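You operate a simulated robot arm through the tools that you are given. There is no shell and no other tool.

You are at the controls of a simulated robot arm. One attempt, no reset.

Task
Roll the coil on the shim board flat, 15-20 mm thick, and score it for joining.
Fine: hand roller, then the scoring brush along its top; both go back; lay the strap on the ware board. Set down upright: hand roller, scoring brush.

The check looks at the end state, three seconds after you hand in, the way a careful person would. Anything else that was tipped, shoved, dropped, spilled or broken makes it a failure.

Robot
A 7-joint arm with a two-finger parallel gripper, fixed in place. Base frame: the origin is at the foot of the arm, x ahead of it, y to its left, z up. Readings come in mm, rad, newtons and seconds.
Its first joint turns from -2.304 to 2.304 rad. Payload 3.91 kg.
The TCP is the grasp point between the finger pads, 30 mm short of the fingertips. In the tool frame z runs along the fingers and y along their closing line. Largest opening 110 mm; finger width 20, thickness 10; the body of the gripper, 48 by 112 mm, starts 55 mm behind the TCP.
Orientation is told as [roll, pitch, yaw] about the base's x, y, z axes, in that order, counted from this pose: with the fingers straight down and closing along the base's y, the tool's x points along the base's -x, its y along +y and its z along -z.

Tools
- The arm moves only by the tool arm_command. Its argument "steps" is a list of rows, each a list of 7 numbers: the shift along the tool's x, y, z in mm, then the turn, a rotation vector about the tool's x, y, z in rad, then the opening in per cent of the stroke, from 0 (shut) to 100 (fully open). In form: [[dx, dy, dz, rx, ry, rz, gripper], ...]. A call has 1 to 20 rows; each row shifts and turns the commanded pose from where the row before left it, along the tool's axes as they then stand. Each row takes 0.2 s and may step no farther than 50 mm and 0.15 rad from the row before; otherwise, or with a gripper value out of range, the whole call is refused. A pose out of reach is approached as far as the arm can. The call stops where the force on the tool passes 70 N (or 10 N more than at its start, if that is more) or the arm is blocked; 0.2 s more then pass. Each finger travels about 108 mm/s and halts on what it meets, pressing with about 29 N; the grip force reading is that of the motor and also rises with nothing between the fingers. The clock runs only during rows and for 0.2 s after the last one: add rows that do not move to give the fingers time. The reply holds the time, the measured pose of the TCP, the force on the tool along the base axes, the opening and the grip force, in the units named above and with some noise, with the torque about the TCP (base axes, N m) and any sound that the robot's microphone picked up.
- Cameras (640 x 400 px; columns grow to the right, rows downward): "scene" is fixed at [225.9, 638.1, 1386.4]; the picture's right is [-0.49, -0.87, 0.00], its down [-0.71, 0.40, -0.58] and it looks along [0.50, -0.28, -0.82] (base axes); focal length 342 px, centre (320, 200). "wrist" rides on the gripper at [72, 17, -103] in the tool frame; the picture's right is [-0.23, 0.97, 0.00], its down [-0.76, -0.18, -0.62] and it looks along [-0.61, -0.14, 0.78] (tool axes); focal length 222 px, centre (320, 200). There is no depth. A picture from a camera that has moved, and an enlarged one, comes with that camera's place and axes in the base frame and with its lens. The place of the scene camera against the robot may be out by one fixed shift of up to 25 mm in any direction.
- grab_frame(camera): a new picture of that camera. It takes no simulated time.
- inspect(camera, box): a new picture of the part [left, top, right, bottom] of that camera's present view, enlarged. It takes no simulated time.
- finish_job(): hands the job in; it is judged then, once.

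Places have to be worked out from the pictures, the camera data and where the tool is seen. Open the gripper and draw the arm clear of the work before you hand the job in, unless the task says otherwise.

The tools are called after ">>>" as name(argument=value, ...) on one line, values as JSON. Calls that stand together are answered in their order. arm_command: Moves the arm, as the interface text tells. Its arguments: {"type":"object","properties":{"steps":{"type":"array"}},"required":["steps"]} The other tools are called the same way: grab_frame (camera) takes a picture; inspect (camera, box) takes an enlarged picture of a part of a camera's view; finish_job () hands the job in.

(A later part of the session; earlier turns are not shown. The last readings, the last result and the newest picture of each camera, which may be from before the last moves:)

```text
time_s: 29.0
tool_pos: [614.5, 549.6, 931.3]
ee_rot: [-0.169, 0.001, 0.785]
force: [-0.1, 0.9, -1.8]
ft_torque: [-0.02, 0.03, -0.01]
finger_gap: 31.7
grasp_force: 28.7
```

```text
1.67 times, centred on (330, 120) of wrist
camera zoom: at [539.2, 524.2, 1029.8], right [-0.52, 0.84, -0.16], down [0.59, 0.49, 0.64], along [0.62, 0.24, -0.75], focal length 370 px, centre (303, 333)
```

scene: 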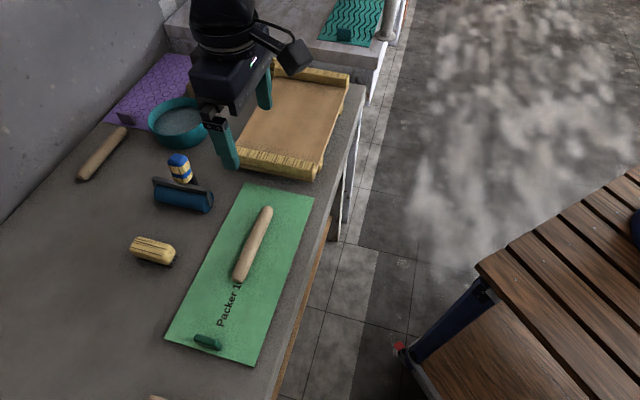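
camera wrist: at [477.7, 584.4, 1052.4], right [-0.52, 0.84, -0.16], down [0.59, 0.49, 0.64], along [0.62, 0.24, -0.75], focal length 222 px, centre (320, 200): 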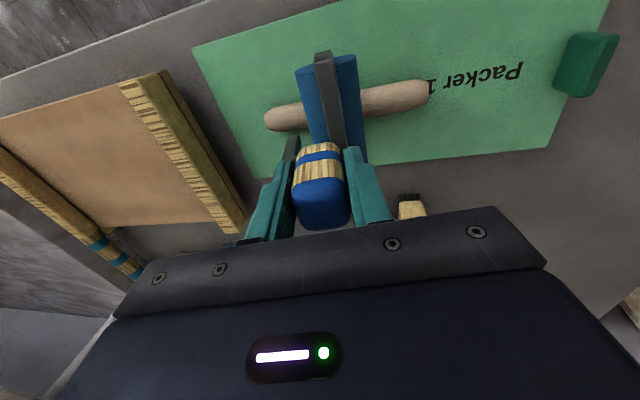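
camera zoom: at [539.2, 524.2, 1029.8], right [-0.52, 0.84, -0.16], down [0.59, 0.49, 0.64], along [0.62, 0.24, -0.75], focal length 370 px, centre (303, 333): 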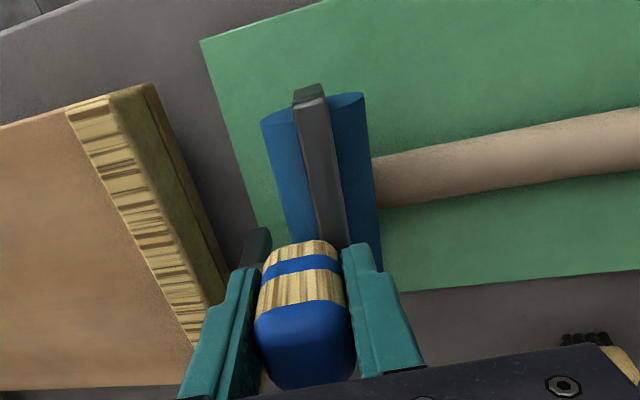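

The roller has reached the −y0 end (no further, to keep the foot clear of the ware board). Now I roll along the full length to the +y0 end.

>>> arm_command(steps=[[0, 12.2, -2.07, 0, 0, 0, 0], [0, 12.2, -2.07, 0, 0, 0, 0], [0, 12.2, -2.07, 0, 0, 0, 0], [0, 12.2, -2.07, 0, 0, 0, 0], [0, 12.2, -2.07, 0, 0, 0, 0], [0, 12.2, -2.07, 0, 0, 0, 0], [0, 12.2, -2.07, 0, 0, 0, 0]])

>>> arm_command(steps=[[0, 12.2, -2.07, 0, 0, 0, 0], [0, 12.2, -2.07, 0, 0, 0, 0], [0, 12.2, -2.07, 0, 0, 0, 0], [0, 12.2, -2.07, 0, 0, 0, 0], [0, 12.2, -2.07, 0, 0, 0, 0]])

>>> arm_command(steps=[[0, 12.2, -2.07, 0, 0, 0, 0], [0, 12.2, -2.07, 0, 0, 0, 0], [0, 0, 0, 0, 0, 0, 0]])

>>> inspect(camera="wrist", box=[120, 0, 440, 240])

```text
time_s: 30.6
tool_pos: [552.8, 611.2, 930.3]
ee_rot: [-0.169, 0.002, 0.785]
force: [0.2, 0.9, -1.2]
ft_torque: [-0.01, 0.0, 0.0]
finger_gap: 31.7
grasp_force: 28.8
```

```text
time_s: 31.8
tool_pos: [509.4, 655.3, 930.9]
ee_rot: [-0.17, -0.001, 0.786]
force: [-0.7, -0.6, -1.4]
ft_torque: [-0.08, 0.12, -0.02]
finger_gap: 31.8
grasp_force: 28.8
```

```text
time_s: 32.6
tool_pos: [490.9, 672.1, 932.1]
ee_rot: [-0.169, -0.001, 0.785]
force: [-0.1, 0.4, -2.9]
ft_torque: [-0.01, 0.01, 0.01]
finger_gap: 32.0
grasp_force: 29.3
```

```text
1.67 times, centred on (280, 120) of wrist
camera zoom: at [416.5, 646.6, 1029.8], right [-0.52, 0.84, -0.16], down [0.59, 0.49, 0.64], along [0.62, 0.24, -0.75], focal length 370 px, centre (387, 333)
```

zoom: 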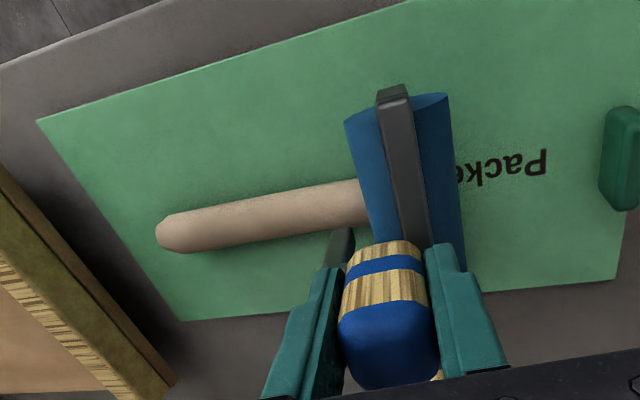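

Forces during the pass were ~1 N, so the clay follows the roller. I lower 1 mm per pass and roll back across the full length.

>>> arm_command(steps=[[0, 0.17, 0.99, 0, 0, 0, 0], [0, -12.2, 2.07, 0, 0, 0, 0], [0, -12.2, 2.07, 0, 0, 0, 0], [0, -12.2, 2.07, 0, 0, 0, 0], [0, -12.2, 2.07, 0, 0, 0, 0], [0, -12.2, 2.07, 0, 0, 0, 0], [0, -12.2, 2.07, 0, 0, 0, 0], [0, -12.2, 2.07, 0, 0, 0, 0]])

>>> arm_command(steps=[[0, -12.2, 2.07, 0, 0, 0, 0], [0, -12.2, 2.07, 0, 0, 0, 0], [0, -12.2, 2.07, 0, 0, 0, 0], [0, -12.2, 2.07, 0, 0, 0, 0], [0, -12.2, 2.07, 0, 0, 0, 0], [0, -12.2, 2.07, 0, 0, 0, 0], [0, -12.2, 2.07, 0, 0, 0, 0]])

>>> grab_frame(camera="wrist")

```text
time_s: 34.4
tool_pos: [553.5, 612.4, 930.7]
ee_rot: [-0.168, -0.001, 0.785]
force: [0.2, -0.1, 4.2]
ft_torque: [0.05, -0.05, -0.04]
finger_gap: 31.8
grasp_force: 28.9
```

```text
time_s: 36.0
tool_pos: [613.7, 550.5, 928.9]
ee_rot: [-0.168, 0.0, 0.785]
force: [-0.3, -0.1, -3.3]
ft_torque: [0.02, -0.01, 0.01]
finger_gap: 31.8
grasp_force: 28.9
```

```text
taken
camera wrist: at [539.0, 524.3, 1028.8], right [-0.52, 0.84, -0.16], down [0.59, 0.49, 0.64], along [0.62, 0.24, -0.75], focal length 222 px, centre (320, 200)
```

wrist: 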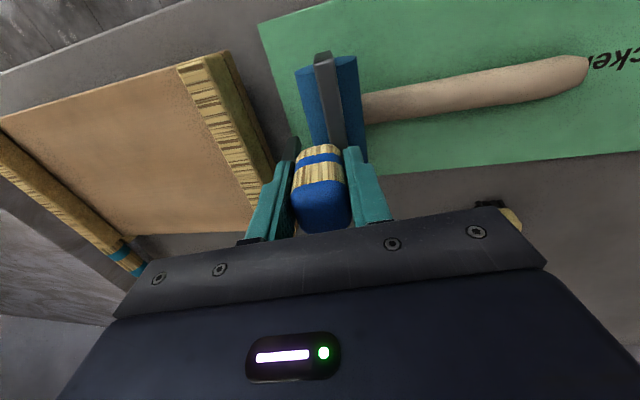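

I check clearance between the roller's foot and the ware board at this end, and whether the strap end lies under the roller.

>>> inspect(camera="scene", box=[210, 120, 350, 240])

>>> inspect(camera="wrist", box=[220, 40, 420, 220])

```text
3.33 times, centred on (280, 180) of scene
camera zoom: at [225.9, 638.1, 1386.4], right [-0.49, -0.87, 0.0], down [-0.71, 0.4, -0.58], along [0.5, -0.28, -0.82], focal length 1138 px, centre (453, 267)
```

zoom: 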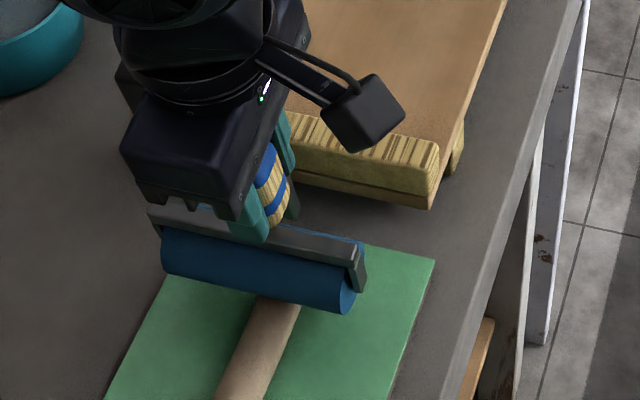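

```text
2.22 times, centred on (320, 130) of wrist
camera zoom: at [539.0, 524.3, 1028.8], right [-0.52, 0.84, -0.16], down [0.59, 0.49, 0.64], along [0.62, 0.24, -0.75], focal length 494 px, centre (320, 356)
```

zoom: 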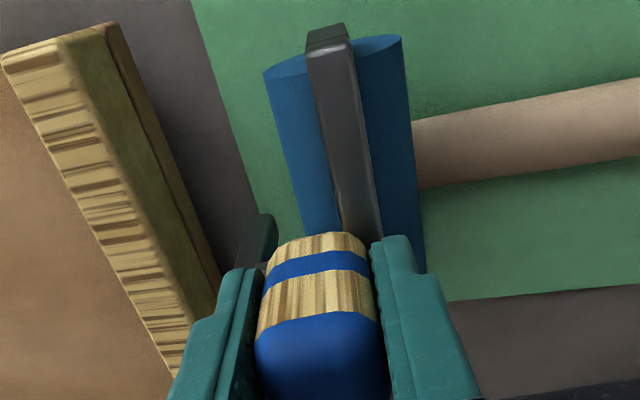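

About 30 mm of clearance remains, so I extend this pass 11 mm further, then lower 1 mm and roll the whole length to +y0.

>>> arm_command(steps=[[0, -10.8, 1.8, 0, 0, 0, 0], [0, 0.17, 0.99, 0, 0, 0, 0], [0, 12.2, -2.07, 0, 0, 0, 0], [0, 12.2, -2.07, 0, 0, 0, 0], [0, 12.2, -2.07, 0, 0, 0, 0], [0, 12.2, -2.07, 0, 0, 0, 0], [0, 12.2, -2.07, 0, 0, 0, 0], [0, 12.2, -2.07, 0, 0, 0, 0], [0, 12.2, -2.07, 0, 0, 0, 0], [0, 12.2, -2.07, 0, 0, 0, 0]])

>>> arm_command(steps=[[0, 12.2, -2.07, 0, 0, 0, 0], [0, 12.2, -2.07, 0, 0, 0, 0], [0, 12.2, -2.07, 0, 0, 0, 0], [0, 12.2, -2.07, 0, 0, 0, 0], [0, 12.2, -2.07, 0, 0, 0, 0], [0, 12.2, -2.07, 0, 0, 0, 0], [0, 12.2, -2.07, 0, 0, 0, 0], [0, 12.2, -2.07, 0, 0, 0, 0]])

>>> grab_frame(camera="wrist")

```text
time_s: 38.2
tool_pos: [551.0, 612.0, 929.1]
ee_rot: [-0.168, -0.001, 0.787]
force: [1.0, 0.7, 0.8]
ft_torque: [0.05, -0.06, 0.04]
finger_gap: 31.8
grasp_force: 29.0
```

```text
time_s: 40.0
tool_pos: [481.8, 684.5, 928.9]
ee_rot: [-0.17, -0.001, 0.784]
force: [-0.1, -0.1, -3.0]
ft_torque: [0.04, -0.01, -0.02]
finger_gap: 31.5
grasp_force: 29.2
```

```text
taken
camera wrist: at [406.6, 656.8, 1027.9], right [-0.52, 0.84, -0.16], down [0.59, 0.49, 0.64], along [0.62, 0.24, -0.75], focal length 222 px, centre (320, 200)
```

wrist: 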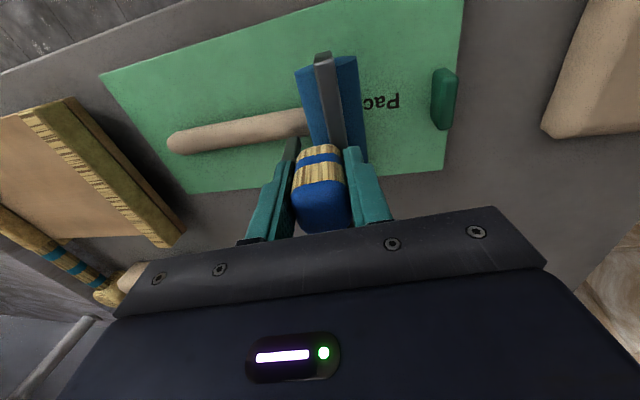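

Commanded height now ≈928.8 (gap ≈20.8 mm). I lower another 1.1 mm and roll back to the −y0 end.

>>> arm_command(steps=[[0, 0.19, 1.08, 0, 0, 0, 0], [0, -12.2, 2.07, 0, 0, 0, 0], [0, -12.2, 2.07, 0, 0, 0, 0], [0, -12.2, 2.07, 0, 0, 0, 0], [0, -12.2, 2.07, 0, 0, 0, 0], [0, -12.2, 2.07, 0, 0, 0, 0], [0, -12.2, 2.07, 0, 0, 0, 0], [0, -12.2, 2.07, 0, 0, 0, 0], [0, -12.2, 2.07, 0, 0, 0, 0]])

>>> arm_command(steps=[[0, -12.2, 2.07, 0, 0, 0, 0], [0, -12.2, 2.07, 0, 0, 0, 0], [0, -12.2, 2.07, 0, 0, 0, 0], [0, -12.2, 2.07, 0, 0, 0, 0], [0, -12.2, 2.07, 0, 0, 0, 0], [0, -12.2, 2.07, 0, 0, 0, 0], [0, -12.2, 2.07, 0, 0, 0, 0], [0, -12.2, 2.07, 0, 0, 0, 0]])

>>> grab_frame(camera="wrist")

>>> inspect(camera="scene", box=[180, 150, 340, 310])

```text
time_s: 42.0
tool_pos: [552.0, 612.5, 927.7]
ee_rot: [-0.168, 0.0, 0.787]
force: [-0.9, -0.2, -1.6]
ft_torque: [-0.03, 0.02, -0.01]
finger_gap: 32.0
grasp_force: 29.3
```

```text
time_s: 43.8
tool_pos: [622.0, 544.0, 927.8]
ee_rot: [-0.168, 0.0, 0.787]
force: [0.7, 0.3, -0.7]
ft_torque: [0.08, -0.06, 0.02]
finger_gap: 31.4
grasp_force: 29.1
```

```text
taken
camera wrist: at [547.2, 516.3, 1026.6], right [-0.52, 0.84, -0.16], down [0.59, 0.49, 0.64], along [0.62, 0.24, -0.75], focal length 222 px, centre (320, 200)
```

wrist: 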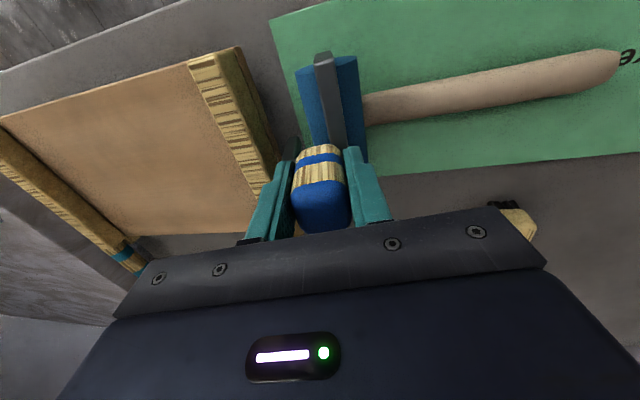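

```text
2.50 times, centred on (260, 230) of scene
camera zoom: at [225.9, 638.1, 1386.4], right [-0.49, -0.87, 0.0], down [-0.71, 0.4, -0.58], along [0.5, -0.28, -0.82], focal length 854 px, centre (470, 125)
```

zoom: 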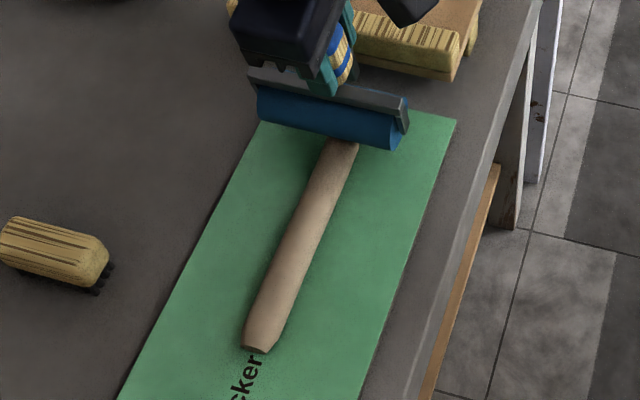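

The strap is lengthening past this end (still ~2 N here); the ware board edge is at y0≈−125, so I can extend the roll to y0≈−70 safely. I do that, then lower ~1 mm and roll back.

>>> arm_command(steps=[[0, -7.4, 1.25, 0, 0, 0, 0], [0, -7.4, 1.25, 0, 0, 0, 0], [0, 0, 0, 0, 0, 0, 0]])

>>> inspect(camera="wrist", box=[220, 40, 420, 220])

```text
time_s: 44.6
tool_pos: [633.0, 532.4, 927.8]
ee_rot: [-0.17, 0.0, 0.785]
force: [0.7, 0.7, -2.4]
ft_torque: [-0.03, 0.0, -0.01]
finger_gap: 31.9
grasp_force: 29.5
```

```text
2.22 times, centred on (320, 130) of wrist
camera zoom: at [557.9, 505.8, 1026.8], right [-0.52, 0.84, -0.16], down [0.59, 0.49, 0.64], along [0.62, 0.24, -0.75], focal length 494 px, centre (320, 356)
```

zoom: 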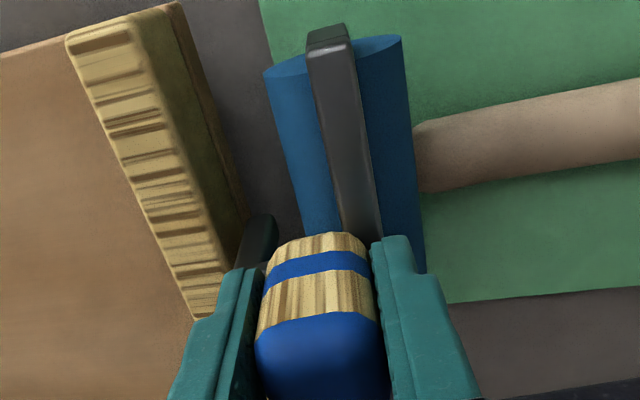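

The strap's end is at about y0≈−52, so this covers it. Lower 1.1 mm (to ≈926.6) and roll to the +y0 end.

>>> arm_command(steps=[[0, 0.19, 1.08, 0, 0, 0, 0], [0, 12.2, -2.07, 0, 0, 0, 0], [0, 12.2, -2.07, 0, 0, 0, 0], [0, 12.2, -2.07, 0, 0, 0, 0], [0, 12.2, -2.07, 0, 0, 0, 0], [0, 12.2, -2.07, 0, 0, 0, 0], [0, 12.2, -2.07, 0, 0, 0, 0], [0, 12.2, -2.07, 0, 0, 0, 0], [0, 12.2, -2.07, 0, 0, 0, 0], [0, 12.2, -2.07, 0, 0, 0, 0]])

>>> arm_command(steps=[[0, 12.2, -2.07, 0, 0, 0, 0], [0, 12.2, -2.07, 0, 0, 0, 0], [0, 12.2, -2.07, 0, 0, 0, 0], [0, 12.2, -2.07, 0, 0, 0, 0], [0, 12.2, -2.07, 0, 0, 0, 0], [0, 12.2, -2.07, 0, 0, 0, 0], [0, 12.2, -2.07, 0, 0, 0, 0], [0, 12.2, -2.07, 0, 0, 0, 0], [0, 12.2, -2.07, 0, 0, 0, 0]])

>>> grab_frame(camera="wrist")

>>> inspect(camera="scene", box=[180, 180, 340, 340])

```text
time_s: 46.8
tool_pos: [553.5, 610.4, 926.7]
ee_rot: [-0.171, 0.001, 0.786]
force: [0.1, -0.3, -2.7]
ft_torque: [-0.02, -0.02, 0.01]
finger_gap: 31.6
grasp_force: 28.7
```

```text
time_s: 48.8
tool_pos: [474.5, 688.8, 926.4]
ee_rot: [-0.171, 0.001, 0.787]
force: [-0.7, 0.2, -2.9]
ft_torque: [0.0, 0.02, 0.0]
finger_gap: 31.8
grasp_force: 28.5
```

```text
taken
camera wrist: at [399.9, 663.5, 1026.0], right [-0.52, 0.84, -0.16], down [0.59, 0.49, 0.64], along [0.62, 0.24, -0.75], focal length 222 px, centre (320, 200)
```

wrist: 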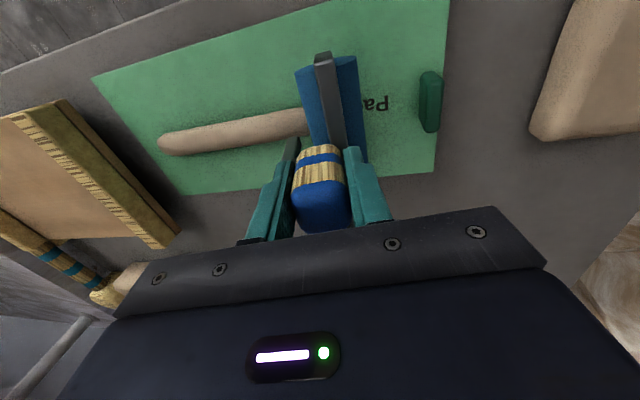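

```text
2.50 times, centred on (260, 260) of scene
camera zoom: at [225.9, 638.1, 1386.4], right [-0.49, -0.87, 0.0], down [-0.71, 0.4, -0.58], along [0.5, -0.28, -0.82], focal length 854 px, centre (470, 50)
```

zoom: 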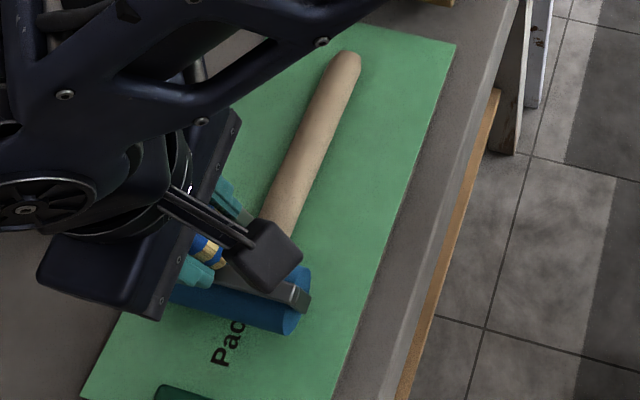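

Mid-strap force was nil on this pass, so I need to verify the true gap. I go to the free end of the board (y0≈185) and touch off again to recalibrate for the slipped grip.

>>> arm_command(steps=[[0, 16.8, -2.85, 0, 0, 0, 0], [0, 16.8, -2.85, 0, 0, 0, 0], [0, 1.0, 5.9, 0, 0, 0, 0], [0, 1.0, 5.9, 0, 0, 0, 0], [0, 0.34, 1.97, 0, 0, 0, 0], [0, 0, 0, 0, 0, 0, 0]])

>>> arm_command(steps=[[0, 0.17, 0.99, 0, 0, 0, 0], [0, 0.17, 0.99, 0, 0, 0, 0], [0, 0, 0, 0, 0, 0, 0]])

>>> arm_command(steps=[[0, 0.17, 0.99, 0, 0, 0, 0], [0, 0, 0, 0, 0, 0, 0]])

```text
time_s: 50.2
tool_pos: [451.5, 714.2, 913.0]
ee_rot: [-0.168, 0.001, 0.785]
force: [-0.1, 0.4, -2.4]
ft_torque: [-0.03, 0.0, -0.04]
finger_gap: 31.8
grasp_force: 29.2
```

```text
time_s: 51.0
tool_pos: [450.5, 714.3, 911.0]
ee_rot: [-0.168, -0.001, 0.785]
force: [-0.3, 0.0, -2.0]
ft_torque: [0.01, 0.02, -0.02]
finger_gap: 31.9
grasp_force: 29.0
```

```text
time_s: 51.6
tool_pos: [450.5, 712.2, 910.2]
ee_rot: [-0.17, 0.001, 0.785]
force: [-1.2, -0.2, -3.5]
ft_torque: [0.0, 0.02, -0.01]
finger_gap: 31.7
grasp_force: 28.8
```

Still no contact at ≈909.7; I continue in 0.7 mm steps.

>>> arm_command(steps=[[0, 0.12, 0.69, 0, 0, 0, 0], [0, 0, 0, 0, 0, 0, 0]])

>>> arm_command(steps=[[0, 0.12, 0.69, 0, 0, 0, 0], [0, 0, 0, 0, 0, 0, 0]])

>>> arm_command(steps=[[0, 0.12, 0.69, 0, 0, 0, 0], [0, 0, 0, 0, 0, 0, 0]])

```text
time_s: 52.2
tool_pos: [451.4, 714.7, 910.1]
ee_rot: [-0.17, 0.001, 0.785]
force: [0.5, 0.6, -1.8]
ft_torque: [0.0, 0.01, 0.03]
finger_gap: 31.8
grasp_force: 29.0
```

```text
time_s: 52.8
tool_pos: [451.8, 713.4, 908.8]
ee_rot: [-0.169, -0.001, 0.785]
force: [-0.2, 0.0, -1.7]
ft_torque: [-0.02, -0.02, 0.02]
finger_gap: 32.1
grasp_force: 29.0
```

```text
time_s: 53.4
tool_pos: [449.8, 714.1, 908.7]
ee_rot: [-0.168, -0.001, 0.785]
force: [-1.1, 0.8, -2.8]
ft_torque: [-0.03, 0.02, 0.01]
finger_gap: 31.7
grasp_force: 28.7
```

No contact yet at ≈907.6. Continue.

>>> arm_command(steps=[[0, 0.12, 0.69, 0, 0, 0, 0], [0, 0, 0, 0, 0, 0, 0]])

>>> arm_command(steps=[[0, 0.12, 0.69, 0, 0, 0, 0], [0, 0, 0, 0, 0, 0, 0]])

>>> inspect(camera="wrist", box=[220, 20, 420, 240])

```text
time_s: 54.0
tool_pos: [450.6, 714.8, 906.3]
ee_rot: [-0.169, 0.0, 0.786]
force: [0.6, -0.7, -0.1]
ft_torque: [0.03, -0.05, 0.01]
finger_gap: 31.8
grasp_force: 29.0
```

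```text
time_s: 54.6
tool_pos: [451.3, 713.9, 906.4]
ee_rot: [-0.17, -0.001, 0.785]
force: [-1.1, -0.4, 4.9]
ft_torque: [0.29, -0.28, -0.01]
finger_gap: 31.7
grasp_force: 28.3
```

```text
1.82 times, centred on (320, 130) of wrist
camera zoom: at [375.6, 687.3, 1006.1], right [-0.52, 0.84, -0.16], down [0.59, 0.49, 0.64], along [0.62, 0.24, -0.75], focal length 404 px, centre (320, 327)
```

zoom: 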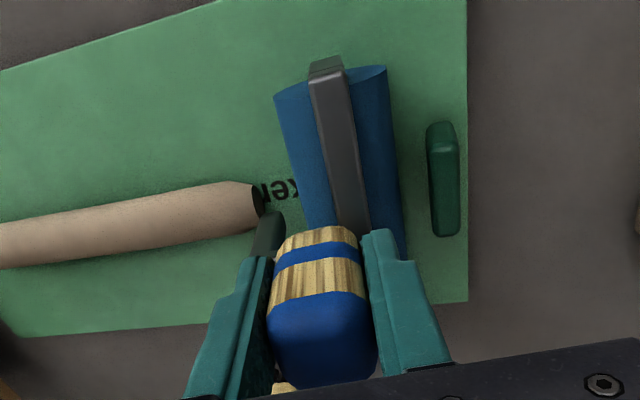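

Re-zero: the roller now touches the board at TCP z≈906.8 (slip ≈3 mm), so the last pass left a gap of ~20 mm and the 17.5 mm target is TCP z≈924.2. I raise 26 mm, go back over the strap and feel its actual top.

>>> arm_command(steps=[[0, -2.2, -12.8, 0, 0, 0, 0], [0, -2.2, -12.8, 0, 0, 0, 0], [0, -41.1, 7.0, 0, 0, 0, 0], [0, -41.1, 7.0, 0, 0, 0, 0], [0, -41.1, 7.0, 0, 0, 0, 0], [0, 0, 0, 0, 0, 0, 0]])

>>> grab_frame(camera="wrist")

```text
time_s: 56.0
tool_pos: [538.7, 623.6, 931.7]
ee_rot: [-0.171, 0.0, 0.785]
force: [0.1, -0.4, -3.1]
ft_torque: [-0.01, 0.02, -0.01]
finger_gap: 31.7
grasp_force: 28.9
```

```text
taken
camera wrist: at [463.6, 598.5, 1031.5], right [-0.52, 0.84, -0.16], down [0.59, 0.49, 0.64], along [0.62, 0.24, -0.75], focal length 222 px, centre (320, 200)
```

wrist: 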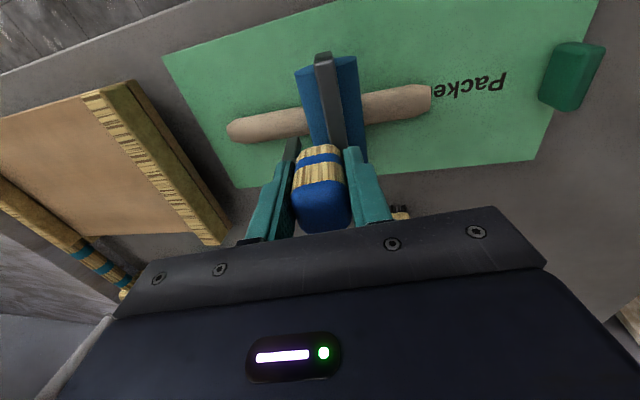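

I lower to ≈927.6 and then creep.

>>> arm_command(steps=[[0, 0.42, 2.46, 0, 0, 0, 0], [0, 0.34, 1.97, 0, 0, 0, 0], [0, 0, 0, 0, 0, 0, 0]])

>>> arm_command(steps=[[0, 0.12, 0.69, 0, 0, 0, 0], [0, 0, 0, 0, 0, 0, 0]])

>>> arm_command(steps=[[0, 0.12, 0.69, 0, 0, 0, 0], [0, 0, 0, 0, 0, 0, 0]])

```text
time_s: 56.8
tool_pos: [539.2, 626.2, 927.9]
ee_rot: [-0.169, 0.0, 0.787]
force: [-0.4, -0.2, -3.4]
ft_torque: [-0.03, -0.01, 0.03]
finger_gap: 31.8
grasp_force: 29.3
```

```text
time_s: 57.4
tool_pos: [538.7, 625.5, 927.9]
ee_rot: [-0.169, 0.001, 0.784]
force: [-0.2, -0.5, -3.2]
ft_torque: [-0.02, 0.03, 0.02]
finger_gap: 31.6
grasp_force: 29.0
```

```text
time_s: 58.0
tool_pos: [539.6, 625.3, 926.2]
ee_rot: [-0.169, 0.001, 0.785]
force: [-0.8, -1.0, -2.9]
ft_torque: [0.01, 0.01, 0.05]
finger_gap: 31.8
grasp_force: 29.3
```

Still free at ≈926.2; continuing in 0.7 mm steps.

>>> arm_command(steps=[[0, 0.12, 0.69, 0, 0, 0, 0], [0, 0, 0, 0, 0, 0, 0]])

>>> arm_command(steps=[[0, 0.12, 0.69, 0, 0, 0, 0], [0, 0, 0, 0, 0, 0, 0]])

```text
time_s: 58.6
tool_pos: [538.3, 624.4, 927.9]
ee_rot: [-0.169, -0.002, 0.785]
force: [-2.5, -1.0, 6.2]
ft_torque: [-0.17, 0.24, 0.01]
finger_gap: 32.0
grasp_force: 29.1
```

```text
time_s: 59.2
tool_pos: [539.7, 624.8, 926.5]
ee_rot: [-0.169, 0.0, 0.785]
force: [-0.6, -1.2, 15.8]
ft_torque: [-0.15, 0.22, 0.01]
finger_gap: 31.5
grasp_force: 29.1
```

Strap top felt at ≈926 → ~19.5 mm now, consistent with the gap. I roll on at this height (≈924.9) to the +y0 end.

>>> arm_command(steps=[[0, 12.2, -2.07, 0, 0, 0, 0], [0, 12.2, -2.07, 0, 0, 0, 0], [0, 12.2, -2.07, 0, 0, 0, 0], [0, 12.2, -2.07, 0, 0, 0, 0], [0, 12.2, -2.07, 0, 0, 0, 0], [0, 12.2, -2.07, 0, 0, 0, 0], [0, 12.2, -2.07, 0, 0, 0, 0], [0, 12.2, -2.07, 0, 0, 0, 0]])

>>> arm_command(steps=[[0, -12.2, 2.07, 0, 0, 0, 0], [0, -12.2, 2.07, 0, 0, 0, 0], [0, -12.2, 2.07, 0, 0, 0, 0], [0, -12.2, 2.07, 0, 0, 0, 0], [0, -12.2, 2.07, 0, 0, 0, 0], [0, -12.2, 2.07, 0, 0, 0, 0], [0, -12.2, 2.07, 0, 0, 0, 0], [0, -12.2, 2.07, 0, 0, 0, 0], [0, -12.2, 2.07, 0, 0, 0, 0]])

>>> arm_command(steps=[[0, -12.2, 2.07, 0, 0, 0, 0], [0, -12.2, 2.07, 0, 0, 0, 0], [0, -12.2, 2.07, 0, 0, 0, 0], [0, -12.2, 2.07, 0, 0, 0, 0], [0, -12.2, 2.07, 0, 0, 0, 0], [0, -12.2, 2.07, 0, 0, 0, 0], [0, -12.2, 2.07, 0, 0, 0, 0], [0, -12.2, 2.07, 0, 0, 0, 0], [0, -12.2, 2.07, 0, 0, 0, 0]])

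>>> grab_frame(camera="wrist")

```text
time_s: 61.0
tool_pos: [470.2, 695.6, 925.4]
ee_rot: [-0.169, 0.0, 0.785]
force: [-0.9, -0.1, -3.2]
ft_torque: [-0.02, 0.01, 0.01]
finger_gap: 31.5
grasp_force: 28.9
```

```text
time_s: 63.0
tool_pos: [547.8, 615.8, 926.1]
ee_rot: [-0.168, 0.0, 0.784]
force: [0.7, 0.1, 3.4]
ft_torque: [-0.01, 0.04, 0.03]
finger_gap: 31.8
grasp_force: 29.0
```

```text
time_s: 65.0
tool_pos: [627.2, 537.9, 924.0]
ee_rot: [-0.169, -0.001, 0.786]
force: [0.1, 2.2, 1.3]
ft_torque: [0.16, -0.19, -0.01]
finger_gap: 32.0
grasp_force: 29.0
```

```text
taken
camera wrist: at [551.9, 511.2, 1023.6], right [-0.52, 0.84, -0.16], down [0.59, 0.49, 0.64], along [0.62, 0.24, -0.75], focal length 222 px, centre (320, 200)
```

wrist: 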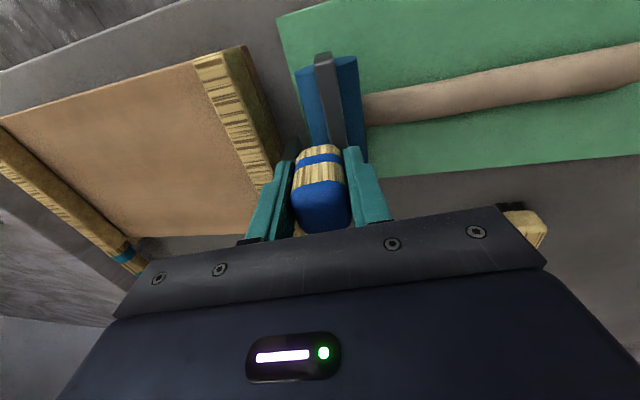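

The strap extends to about y0≈−62 now. I extend 8 mm further, lower 0.9 mm (≈924.0) and roll the full length to +y0.

>>> arm_command(steps=[[0, -7.9, 1.34, 0, 0, 0, 0], [0, 0.15, 0.89, 0, 0, 0, 0], [0, 12.2, -2.07, 0, 0, 0, 0], [0, 12.2, -2.07, 0, 0, 0, 0], [0, 12.2, -2.07, 0, 0, 0, 0], [0, 12.2, -2.07, 0, 0, 0, 0], [0, 12.2, -2.07, 0, 0, 0, 0], [0, 12.2, -2.07, 0, 0, 0, 0], [0, 12.2, -2.07, 0, 0, 0, 0], [0, 12.2, -2.07, 0, 0, 0, 0], [0, 12.2, -2.07, 0, 0, 0, 0]])

>>> arm_command(steps=[[0, 12.2, -2.07, 0, 0, 0, 0], [0, 12.2, -2.07, 0, 0, 0, 0], [0, 12.2, -2.07, 0, 0, 0, 0], [0, 12.2, -2.07, 0, 0, 0, 0], [0, 12.2, -2.07, 0, 0, 0, 0], [0, 12.2, -2.07, 0, 0, 0, 0]])

>>> arm_command(steps=[[0, 12.2, -2.07, 0, 0, 0, 0], [0, 12.2, -2.07, 0, 0, 0, 0], [0, 12.2, -2.07, 0, 0, 0, 0], [0, 0, 0, 0, 0, 0, 0]])

>>> grab_frame(camera="wrist")

```text
time_s: 67.4
tool_pos: [554.7, 611.6, 924.7]
ee_rot: [-0.168, -0.001, 0.785]
force: [-0.4, -0.9, -2.9]
ft_torque: [-0.01, 0.01, -0.01]
finger_gap: 31.8
grasp_force: 29.0
```

```text
time_s: 68.8
tool_pos: [501.1, 662.5, 925.6]
ee_rot: [-0.17, 0.0, 0.785]
force: [0.2, -0.9, -2.7]
ft_torque: [0.01, 0.06, 0.04]
finger_gap: 31.8
grasp_force: 29.1
```

```text
time_s: 69.8
tool_pos: [475.3, 690.7, 924.0]
ee_rot: [-0.167, 0.003, 0.786]
force: [-0.2, 0.1, -2.3]
ft_torque: [-0.02, -0.01, 0.03]
finger_gap: 31.7
grasp_force: 29.0
```

```text
taken
camera wrist: at [399.7, 663.8, 1023.1], right [-0.52, 0.84, -0.16], down [0.59, 0.49, 0.64], along [0.62, 0.24, -0.75], focal length 222 px, centre (320, 200)
```

wrist: 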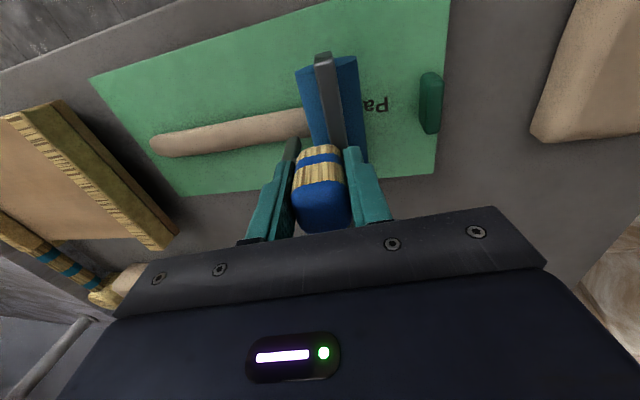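

Zero force on this pass suggests another slight slip in the grip (or overshoot), so I re-zero on the free board end again.

>>> arm_command(steps=[[0, 16.0, -2.7, 0, 0, 0, 0], [0, 16.5, -2.8, 0, 0, 0, 0], [0, 1.0, 5.9, 0, 0, 0, 0], [0, 1.0, 5.9, 0, 0, 0, 0], [0, 0.34, 1.97, 0, 0, 0, 0], [0, 0.25, 1.48, 0, 0, 0, 0], [0, 0, 0, 0, 0, 0, 0]])

>>> arm_command(steps=[[0, 0.12, 0.69, 0, 0, 0, 0], [0, 0, 0, 0, 0, 0, 0]])

>>> arm_command(steps=[[0, 0.12, 0.69, 0, 0, 0, 0], [0, 0, 0, 0, 0, 0, 0]])

```text
time_s: 71.4
tool_pos: [450.6, 712.7, 911.3]
ee_rot: [-0.167, -0.004, 0.785]
force: [-1.5, 1.1, 19.0]
ft_torque: [-0.4, -0.37, -0.04]
finger_gap: 31.5
grasp_force: 28.9
```

```text
time_s: 72.0
tool_pos: [451.0, 712.9, 910.7]
ee_rot: [-0.168, -0.003, 0.787]
force: [-3.5, 6.2, 30.7]
ft_torque: [-0.19, -0.66, 0.12]
finger_gap: 31.8
grasp_force: 29.2
```

```text
time_s: 72.6
tool_pos: [450.0, 713.3, 910.7]
ee_rot: [-0.169, -0.005, 0.787]
force: [-5.7, 8.0, 44.3]
ft_torque: [-0.33, -0.89, 0.1]
finger_gap: 32.2
grasp_force: 29.3
```

Contact came early and with a y0-offset of −25 mm: probably the roller's foot is coming down on the lengthened strap end. I raise immediately and look.

>>> arm_command(steps=[[0, -1.7, -9.9, 0, 0, 0, 0], [0, -3.4, -19.7, 0, 0, 0, 0], [0, 0, 0, 0, 0, 0, 0]])

>>> grab_frame(camera="wrist")

>>> inspect(camera="wrist", box=[160, 20, 420, 220])

>>> inspect(camera="scene", box=[160, 180, 340, 360])

```text
time_s: 73.4
tool_pos: [451.2, 712.0, 937.4]
ee_rot: [-0.17, 0.003, 0.787]
force: [-0.3, 0.9, -2.5]
ft_torque: [-0.01, -0.01, -0.01]
finger_gap: 31.7
grasp_force: 28.8
```

```text
taken
camera wrist: at [376.3, 686.0, 1035.9], right [-0.52, 0.84, -0.16], down [0.59, 0.49, 0.64], along [0.62, 0.24, -0.75], focal length 222 px, centre (320, 200)
```

wrist: 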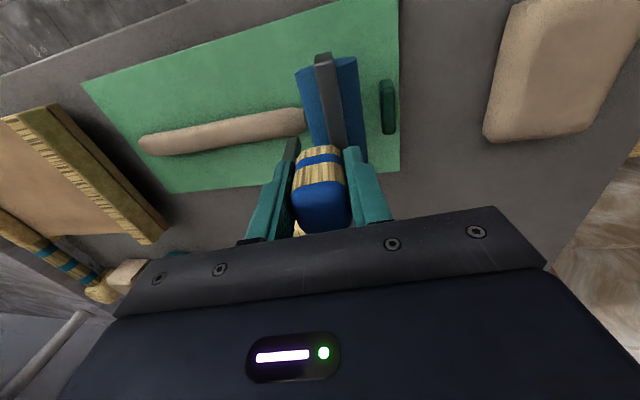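

```text
2.00 times, centred on (290, 120) of wrist
camera zoom: at [376.3, 686.0, 1035.9], right [-0.52, 0.84, -0.16], down [0.59, 0.49, 0.64], along [0.62, 0.24, -0.75], focal length 444 px, centre (380, 360)
```

zoom: 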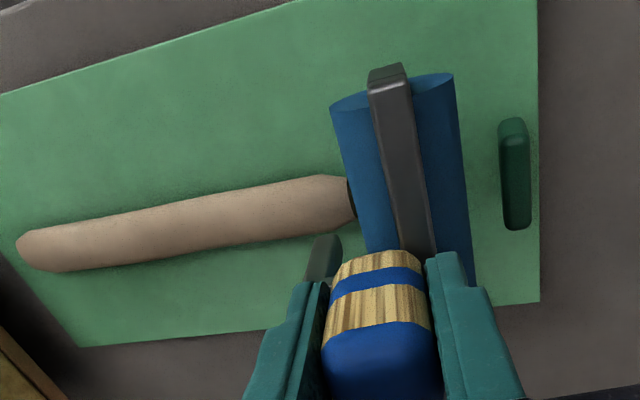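

```text
2.22 times, centred on (250, 270) of scene
camera zoom: at [225.9, 638.1, 1386.4], right [-0.49, -0.87, 0.0], down [-0.71, 0.4, -0.58], along [0.5, -0.28, -0.82], focal length 759 px, centre (476, 44)
```

zoom: 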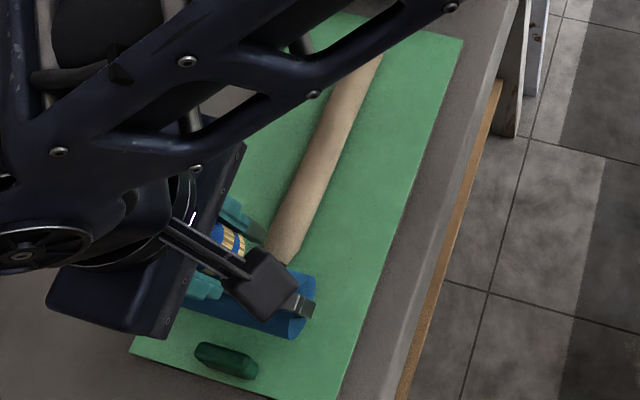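

The strap is now ~223 mm long (y0 −73…150), so the foot came down on its end. I check for a dent and whether the handle shifted in the fingers.

>>> inspect(camera="wrist", box=[220, 20, 420, 240])

>>> inspect(camera="wrist", box=[240, 80, 340, 180])

>>> inspect(camera="scene", box=[210, 230, 290, 310])

```text
1.82 times, centred on (320, 130) of wrist
camera zoom: at [376.3, 686.0, 1035.9], right [-0.52, 0.84, -0.16], down [0.59, 0.49, 0.64], along [0.62, 0.24, -0.75], focal length 404 px, centre (320, 327)
```

zoom: 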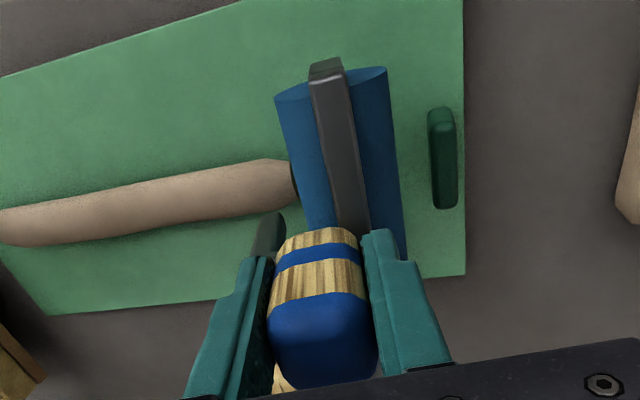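

```text
4.00 times, centred on (290, 130) of wrist
camera zoom: at [376.3, 686.0, 1035.9], right [-0.52, 0.84, -0.16], down [0.59, 0.49, 0.64], along [0.62, 0.24, -0.75], focal length 888 px, centre (440, 480)
```

zoom: 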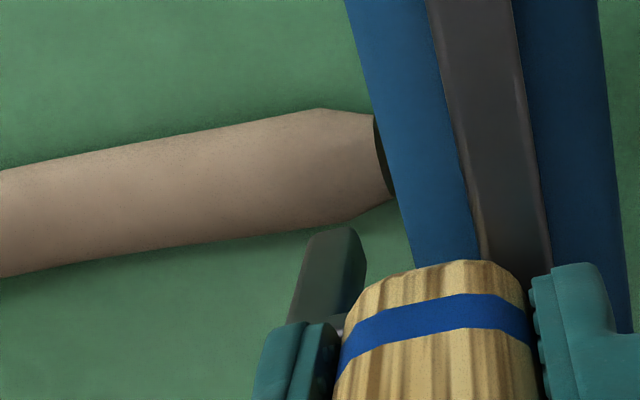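

```text
5.00 times, centred on (250, 270) of scene
camera zoom: at [225.9, 638.1, 1386.4], right [-0.49, -0.87, 0.0], down [-0.71, 0.4, -0.58], along [0.5, -0.28, -0.82], focal length 1708 px, centre (670, -150)
```

zoom: 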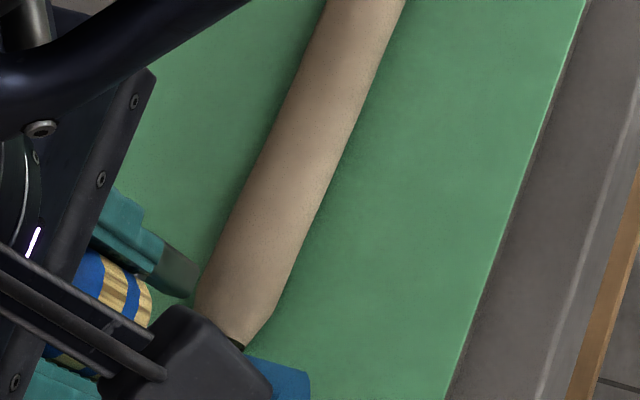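

No visible dent, and the handle has barely moved since the second zero (≈906.6). I return over the middle of the strap and feel its top again to measure the thickness.

>>> arm_command(steps=[[0, -47.3, 8.05, 0, 0, 0, 0], [0, -47.3, 8.05, 0, 0, 0, 0], [0, -47.3, 8.05, 0, 0, 0, 0], [0, 0.85, 4.93, 0, 0, 0, 0], [0, 0.68, 3.94, 0, 0, 0, 0], [0, 0, 0, 0, 0, 0, 0]])

>>> arm_command(steps=[[0, 0.17, 0.99, 0, 0, 0, 0], [0, 0, 0, 0, 0, 0, 0]])

```text
time_s: 74.8
tool_pos: [552.7, 611.1, 929.0]
ee_rot: [-0.168, 0.0, 0.786]
force: [-0.3, -0.1, -2.6]
ft_torque: [-0.02, 0.0, 0.04]
finger_gap: 31.6
grasp_force: 29.2
```

```text
time_s: 75.4
tool_pos: [553.0, 611.0, 929.1]
ee_rot: [-0.169, 0.0, 0.784]
force: [0.8, -0.3, -2.6]
ft_torque: [0.02, 0.0, -0.01]
finger_gap: 31.6
grasp_force: 28.7
```

Not touching yet (command ≈927.1). I creep further down in 0.7–1 mm steps.

>>> arm_command(steps=[[0, 0.17, 0.99, 0, 0, 0, 0], [0, 0, 0, 0, 0, 0, 0]])

>>> arm_command(steps=[[0, 0.12, 0.69, 0, 0, 0, 0], [0, 0, 0, 0, 0, 0, 0]])

```text
time_s: 76.0
tool_pos: [553.7, 612.1, 927.0]
ee_rot: [-0.17, 0.0, 0.785]
force: [-0.2, -0.6, -2.8]
ft_torque: [-0.01, 0.0, -0.02]
finger_gap: 31.5
grasp_force: 28.9
```

```text
time_s: 76.6
tool_pos: [553.4, 611.8, 926.1]
ee_rot: [-0.17, 0.0, 0.786]
force: [-0.8, 0.0, -2.7]
ft_torque: [0.03, 0.02, 0.01]
finger_gap: 31.7
grasp_force: 28.7
```

Free at command ≈925.4. Continue.

>>> arm_command(steps=[[0, 0.12, 0.69, 0, 0, 0, 0], [0, 0, 0, 0, 0, 0, 0]])

>>> arm_command(steps=[[0, 0.12, 0.69, 0, 0, 0, 0], [0, 0, 0, 0, 0, 0, 0]])

```text
time_s: 77.2
tool_pos: [554.1, 611.7, 924.7]
ee_rot: [-0.169, -0.001, 0.785]
force: [0.7, -0.4, -2.9]
ft_torque: [-0.03, 0.03, -0.02]
finger_gap: 31.7
grasp_force: 28.5
```

```text
time_s: 77.8
tool_pos: [553.6, 612.0, 923.8]
ee_rot: [-0.17, 0.001, 0.786]
force: [-0.3, 0.3, -2.5]
ft_torque: [0.01, 0.03, 0.01]
finger_gap: 31.8
grasp_force: 29.2
```

At the last pass height (≈924.0) no contact; one more small step or two.

>>> arm_command(steps=[[0, 0.12, 0.69, 0, 0, 0, 0], [0, 0, 0, 0, 0, 0, 0]])

>>> arm_command(steps=[[0, 0.12, 0.69, 0, 0, 0, 0], [0, 0, 0, 0, 0, 0, 0]])

```text
time_s: 78.4
tool_pos: [552.3, 611.7, 925.0]
ee_rot: [-0.169, 0.0, 0.785]
force: [0.0, 0.2, -0.6]
ft_torque: [-0.02, 0.01, 0.02]
finger_gap: 32.0
grasp_force: 29.2
```

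```text
time_s: 79.0
tool_pos: [553.7, 610.8, 924.7]
ee_rot: [-0.169, -0.001, 0.785]
force: [0.1, 0.6, 10.4]
ft_torque: [-0.09, 0.11, -0.02]
finger_gap: 31.7
grasp_force: 29.2
```

The strap top is felt at ≈923.3 versus board zero ≈906.7: about 16.5–17.5 mm thick — on target. I raise the roller and carry it back towards its home, turning the tilt back.

>>> arm_command(steps=[[0, -2.0, -11.8, 0, 0, 0, 0], [0, -3.4, -19.7, 0, 0, 0, 0], [0, -3.4, -19.7, 0, 0, 0, 0], [0, -43.4, 7.4, 0, 0, 0, 0], [0, -43.4, 7.4, 0, 0, 0, 0], [-43, 0, 0, -0.0875, 0, 0, 0], [-43, 0, 0, -0.0875, 0, 0, 0], [-43, 0, 0, -0.0875, 0, 0, 0], [-43, 0, 0, -0.0875, 0, 0, 0], [0, 0, 0, 0, 0, 0, 0]])

>>> grab_frame(camera="wrist")

>>> inspect(camera="scene", box=[100, 80, 340, 360])

```text
time_s: 81.2
tool_pos: [737.1, 670.0, 975.5]
ee_rot: [0.182, 0.001, 0.786]
force: [0.0, -0.1, -2.6]
ft_torque: [-0.04, -0.04, -0.03]
finger_gap: 31.7
grasp_force: 28.6
```

```text
taken
camera wrist: at [687.8, 618.7, 1079.8], right [-0.52, 0.84, 0.18], down [0.74, 0.34, 0.58], along [0.43, 0.43, -0.79], focal length 222 px, centre (320, 200)
```

wrist: 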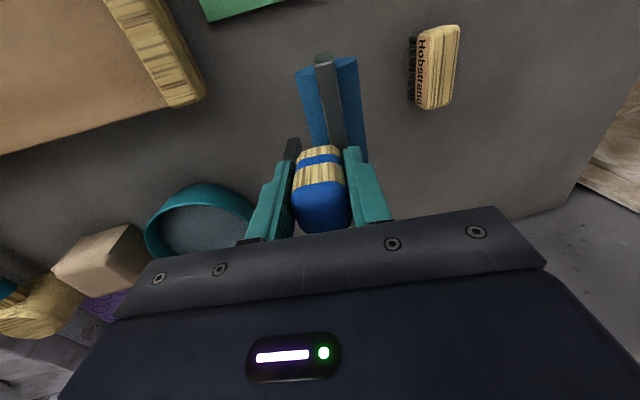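

```text
1.43 times, centred on (220, 220) of scene
camera zoom: at [225.9, 638.1, 1386.4], right [-0.49, -0.87, 0.0], down [-0.71, 0.4, -0.58], along [0.5, -0.28, -0.82], focal length 488 px, centre (463, 171)
```

zoom: 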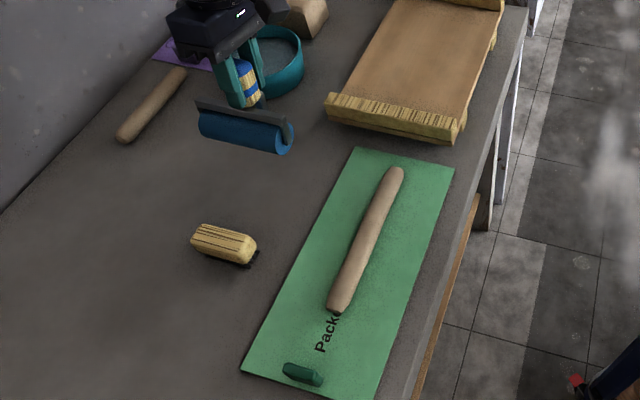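

Over home with the same tilt. I look at the strap quickly in close-up later; now I descend 75 mm toward the table.

>>> arm_command(steps=[[0, -4.5, 24.6, 0, 0, 0, 0], [0, -4.5, 24.6, 0, 0, 0, 0], [0, -4.5, 24.6, 0, 0, 0, 0], [0, 0, 0, 0, 0, 0, 0]])

>>> arm_command(steps=[[0, -0.36, 1.97, 0, 0, 0, 0], [0, 0, 0, 0, 0, 0, 0]])

```text
time_s: 82.2
tool_pos: [736.9, 670.3, 899.2]
ee_rot: [0.182, 0.0, 0.786]
force: [0.1, 0.7, -3.1]
ft_torque: [-0.01, -0.03, 0.02]
finger_gap: 31.9
grasp_force: 28.8
```

```text
time_s: 82.8
tool_pos: [737.2, 670.8, 896.4]
ee_rot: [0.18, 0.001, 0.785]
force: [0.0, 0.5, -2.9]
ft_torque: [-0.07, -0.02, 0.01]
finger_gap: 31.9
grasp_force: 29.1
```

Free at ≈897; continue in 1 mm steps.

>>> arm_command(steps=[[0, -0.18, 0.98, 0, 0, 0, 0], [0, -0.18, 0.98, 0, 0, 0, 0], [0, 0, 0, 0, 0, 0, 0]])

>>> arm_command(steps=[[0, -0.18, 0.98, 0, 0, 0, 0], [0, 0, 0, 0, 0, 0, 0]])

```text
time_s: 83.6
tool_pos: [737.2, 670.9, 896.1]
ee_rot: [0.181, 0.001, 0.787]
force: [-0.5, 0.1, -3.3]
ft_torque: [-0.02, -0.01, -0.02]
finger_gap: 31.7
grasp_force: 29.1
```

```text
time_s: 84.2
tool_pos: [736.8, 670.3, 893.5]
ee_rot: [0.181, 0.0, 0.785]
force: [-0.1, 0.1, -2.2]
ft_torque: [-0.04, -0.03, 0.01]
finger_gap: 31.6
grasp_force: 28.6
```

>>> arm_command(steps=[[0, -0.13, 0.69, 0, 0, 0, 0], [0, 0, 0, 0, 0, 0, 0]])

>>> arm_command(steps=[[0, -0.13, 0.69, 0, 0, 0, 0], [0, 0, 0, 0, 0, 0, 0]])

```text
time_s: 84.8
tool_pos: [737.1, 670.7, 893.4]
ee_rot: [0.183, 0.001, 0.785]
force: [-1.2, 1.1, -3.6]
ft_torque: [-0.07, -0.04, -0.01]
finger_gap: 32.1
grasp_force: 28.8
```

```text
time_s: 85.4
tool_pos: [737.6, 670.6, 893.5]
ee_rot: [0.181, 0.0, 0.786]
force: [0.1, 0.2, -3.1]
ft_torque: [-0.03, -0.02, -0.01]
finger_gap: 31.9
grasp_force: 28.7
```

I forgot nothing here: still free at ≈893.5, consistent with ~3 mm of slip; I keep creeping down.

>>> arm_command(steps=[[0, -0.13, 0.69, 0, 0, 0, 0], [0, 0, 0, 0, 0, 0, 0]])

>>> arm_command(steps=[[0, -0.13, 0.69, 0, 0, 0, 0], [0, 0, 0, 0, 0, 0, 0]])

>>> inspect(camera="scene", box=[130, 120, 250, 240])

```text
time_s: 86.0
tool_pos: [737.0, 669.9, 893.6]
ee_rot: [0.181, -0.001, 0.784]
force: [-1.1, -0.9, 2.2]
ft_torque: [-0.22, -0.04, -0.03]
finger_gap: 31.8
grasp_force: 28.9
```

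```text
time_s: 86.6
tool_pos: [737.3, 669.3, 892.9]
ee_rot: [0.183, -0.002, 0.785]
force: [-2.4, -2.9, 11.9]
ft_torque: [-0.39, 0.02, -0.05]
finger_gap: 31.6
grasp_force: 28.9
```

```text
3.33 times, centred on (190, 180) of scene
camera zoom: at [225.9, 638.1, 1386.4], right [-0.49, -0.87, 0.0], down [-0.71, 0.4, -0.58], along [0.5, -0.28, -0.82], focal length 1138 px, centre (753, 267)
```

zoom: 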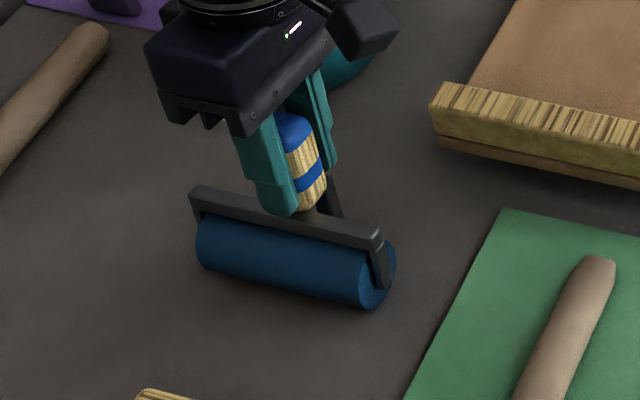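

The foot/roller are on the table now (15 N). I back off 0.6 mm to lower the preload and then open gradually.

>>> arm_command(steps=[[0, 0.11, -0.59, 0, 0, 0, 0], [0, 0, 0, 0, 0, 0, 0]])

>>> arm_command(steps=[[0, 0, 0, 0, 0, 0, 35], [0, 0, 0, 0, 0, 0, 45], [0, 0, 0, 0, 0, 0, 60], [0, 0, 0, 0, 0, 0, 60]])

>>> inspect(camera="scene", box=[130, 120, 250, 240])

>>> inspect(camera="wrist", box=[220, 20, 420, 240])

```text
time_s: 87.2
tool_pos: [737.7, 669.9, 893.1]
ee_rot: [0.18, -0.002, 0.786]
force: [-0.6, 0.1, 11.2]
ft_torque: [-0.08, -0.19, 0.05]
finger_gap: 31.8
grasp_force: 28.5
```

```text
time_s: 88.2
tool_pos: [737.2, 670.7, 892.2]
ee_rot: [0.183, -0.001, 0.785]
force: [-0.3, 0.1, 1.0]
ft_torque: [-0.01, 0.0, -0.01]
finger_gap: 65.8
grasp_force: 0.1
```

```text
3.33 times, centred on (190, 180) of scene
camera zoom: at [225.9, 638.1, 1386.4], right [-0.49, -0.87, 0.0], down [-0.71, 0.4, -0.58], along [0.5, -0.28, -0.82], focal length 1138 px, centre (753, 267)
```

zoom: 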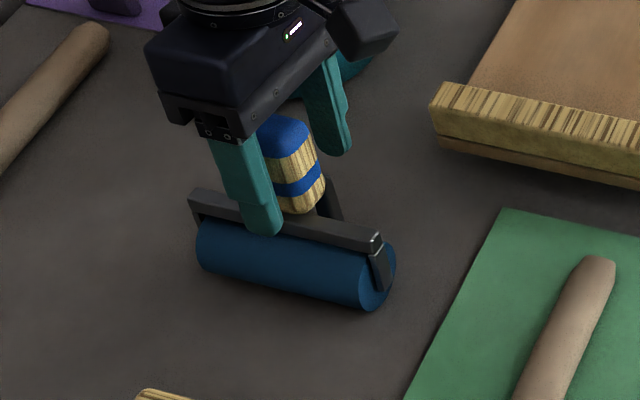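

```text
1.82 times, centred on (320, 130) of wrist
camera zoom: at [688.0, 618.7, 996.8], right [-0.52, 0.84, 0.18], down [0.74, 0.34, 0.58], along [0.43, 0.43, -0.79], focal length 404 px, centre (320, 327)
```

zoom: 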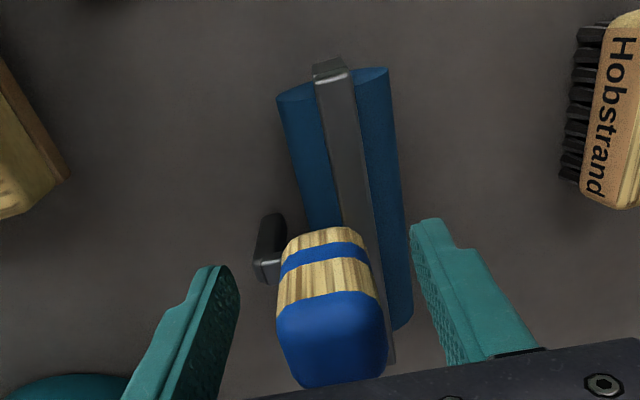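

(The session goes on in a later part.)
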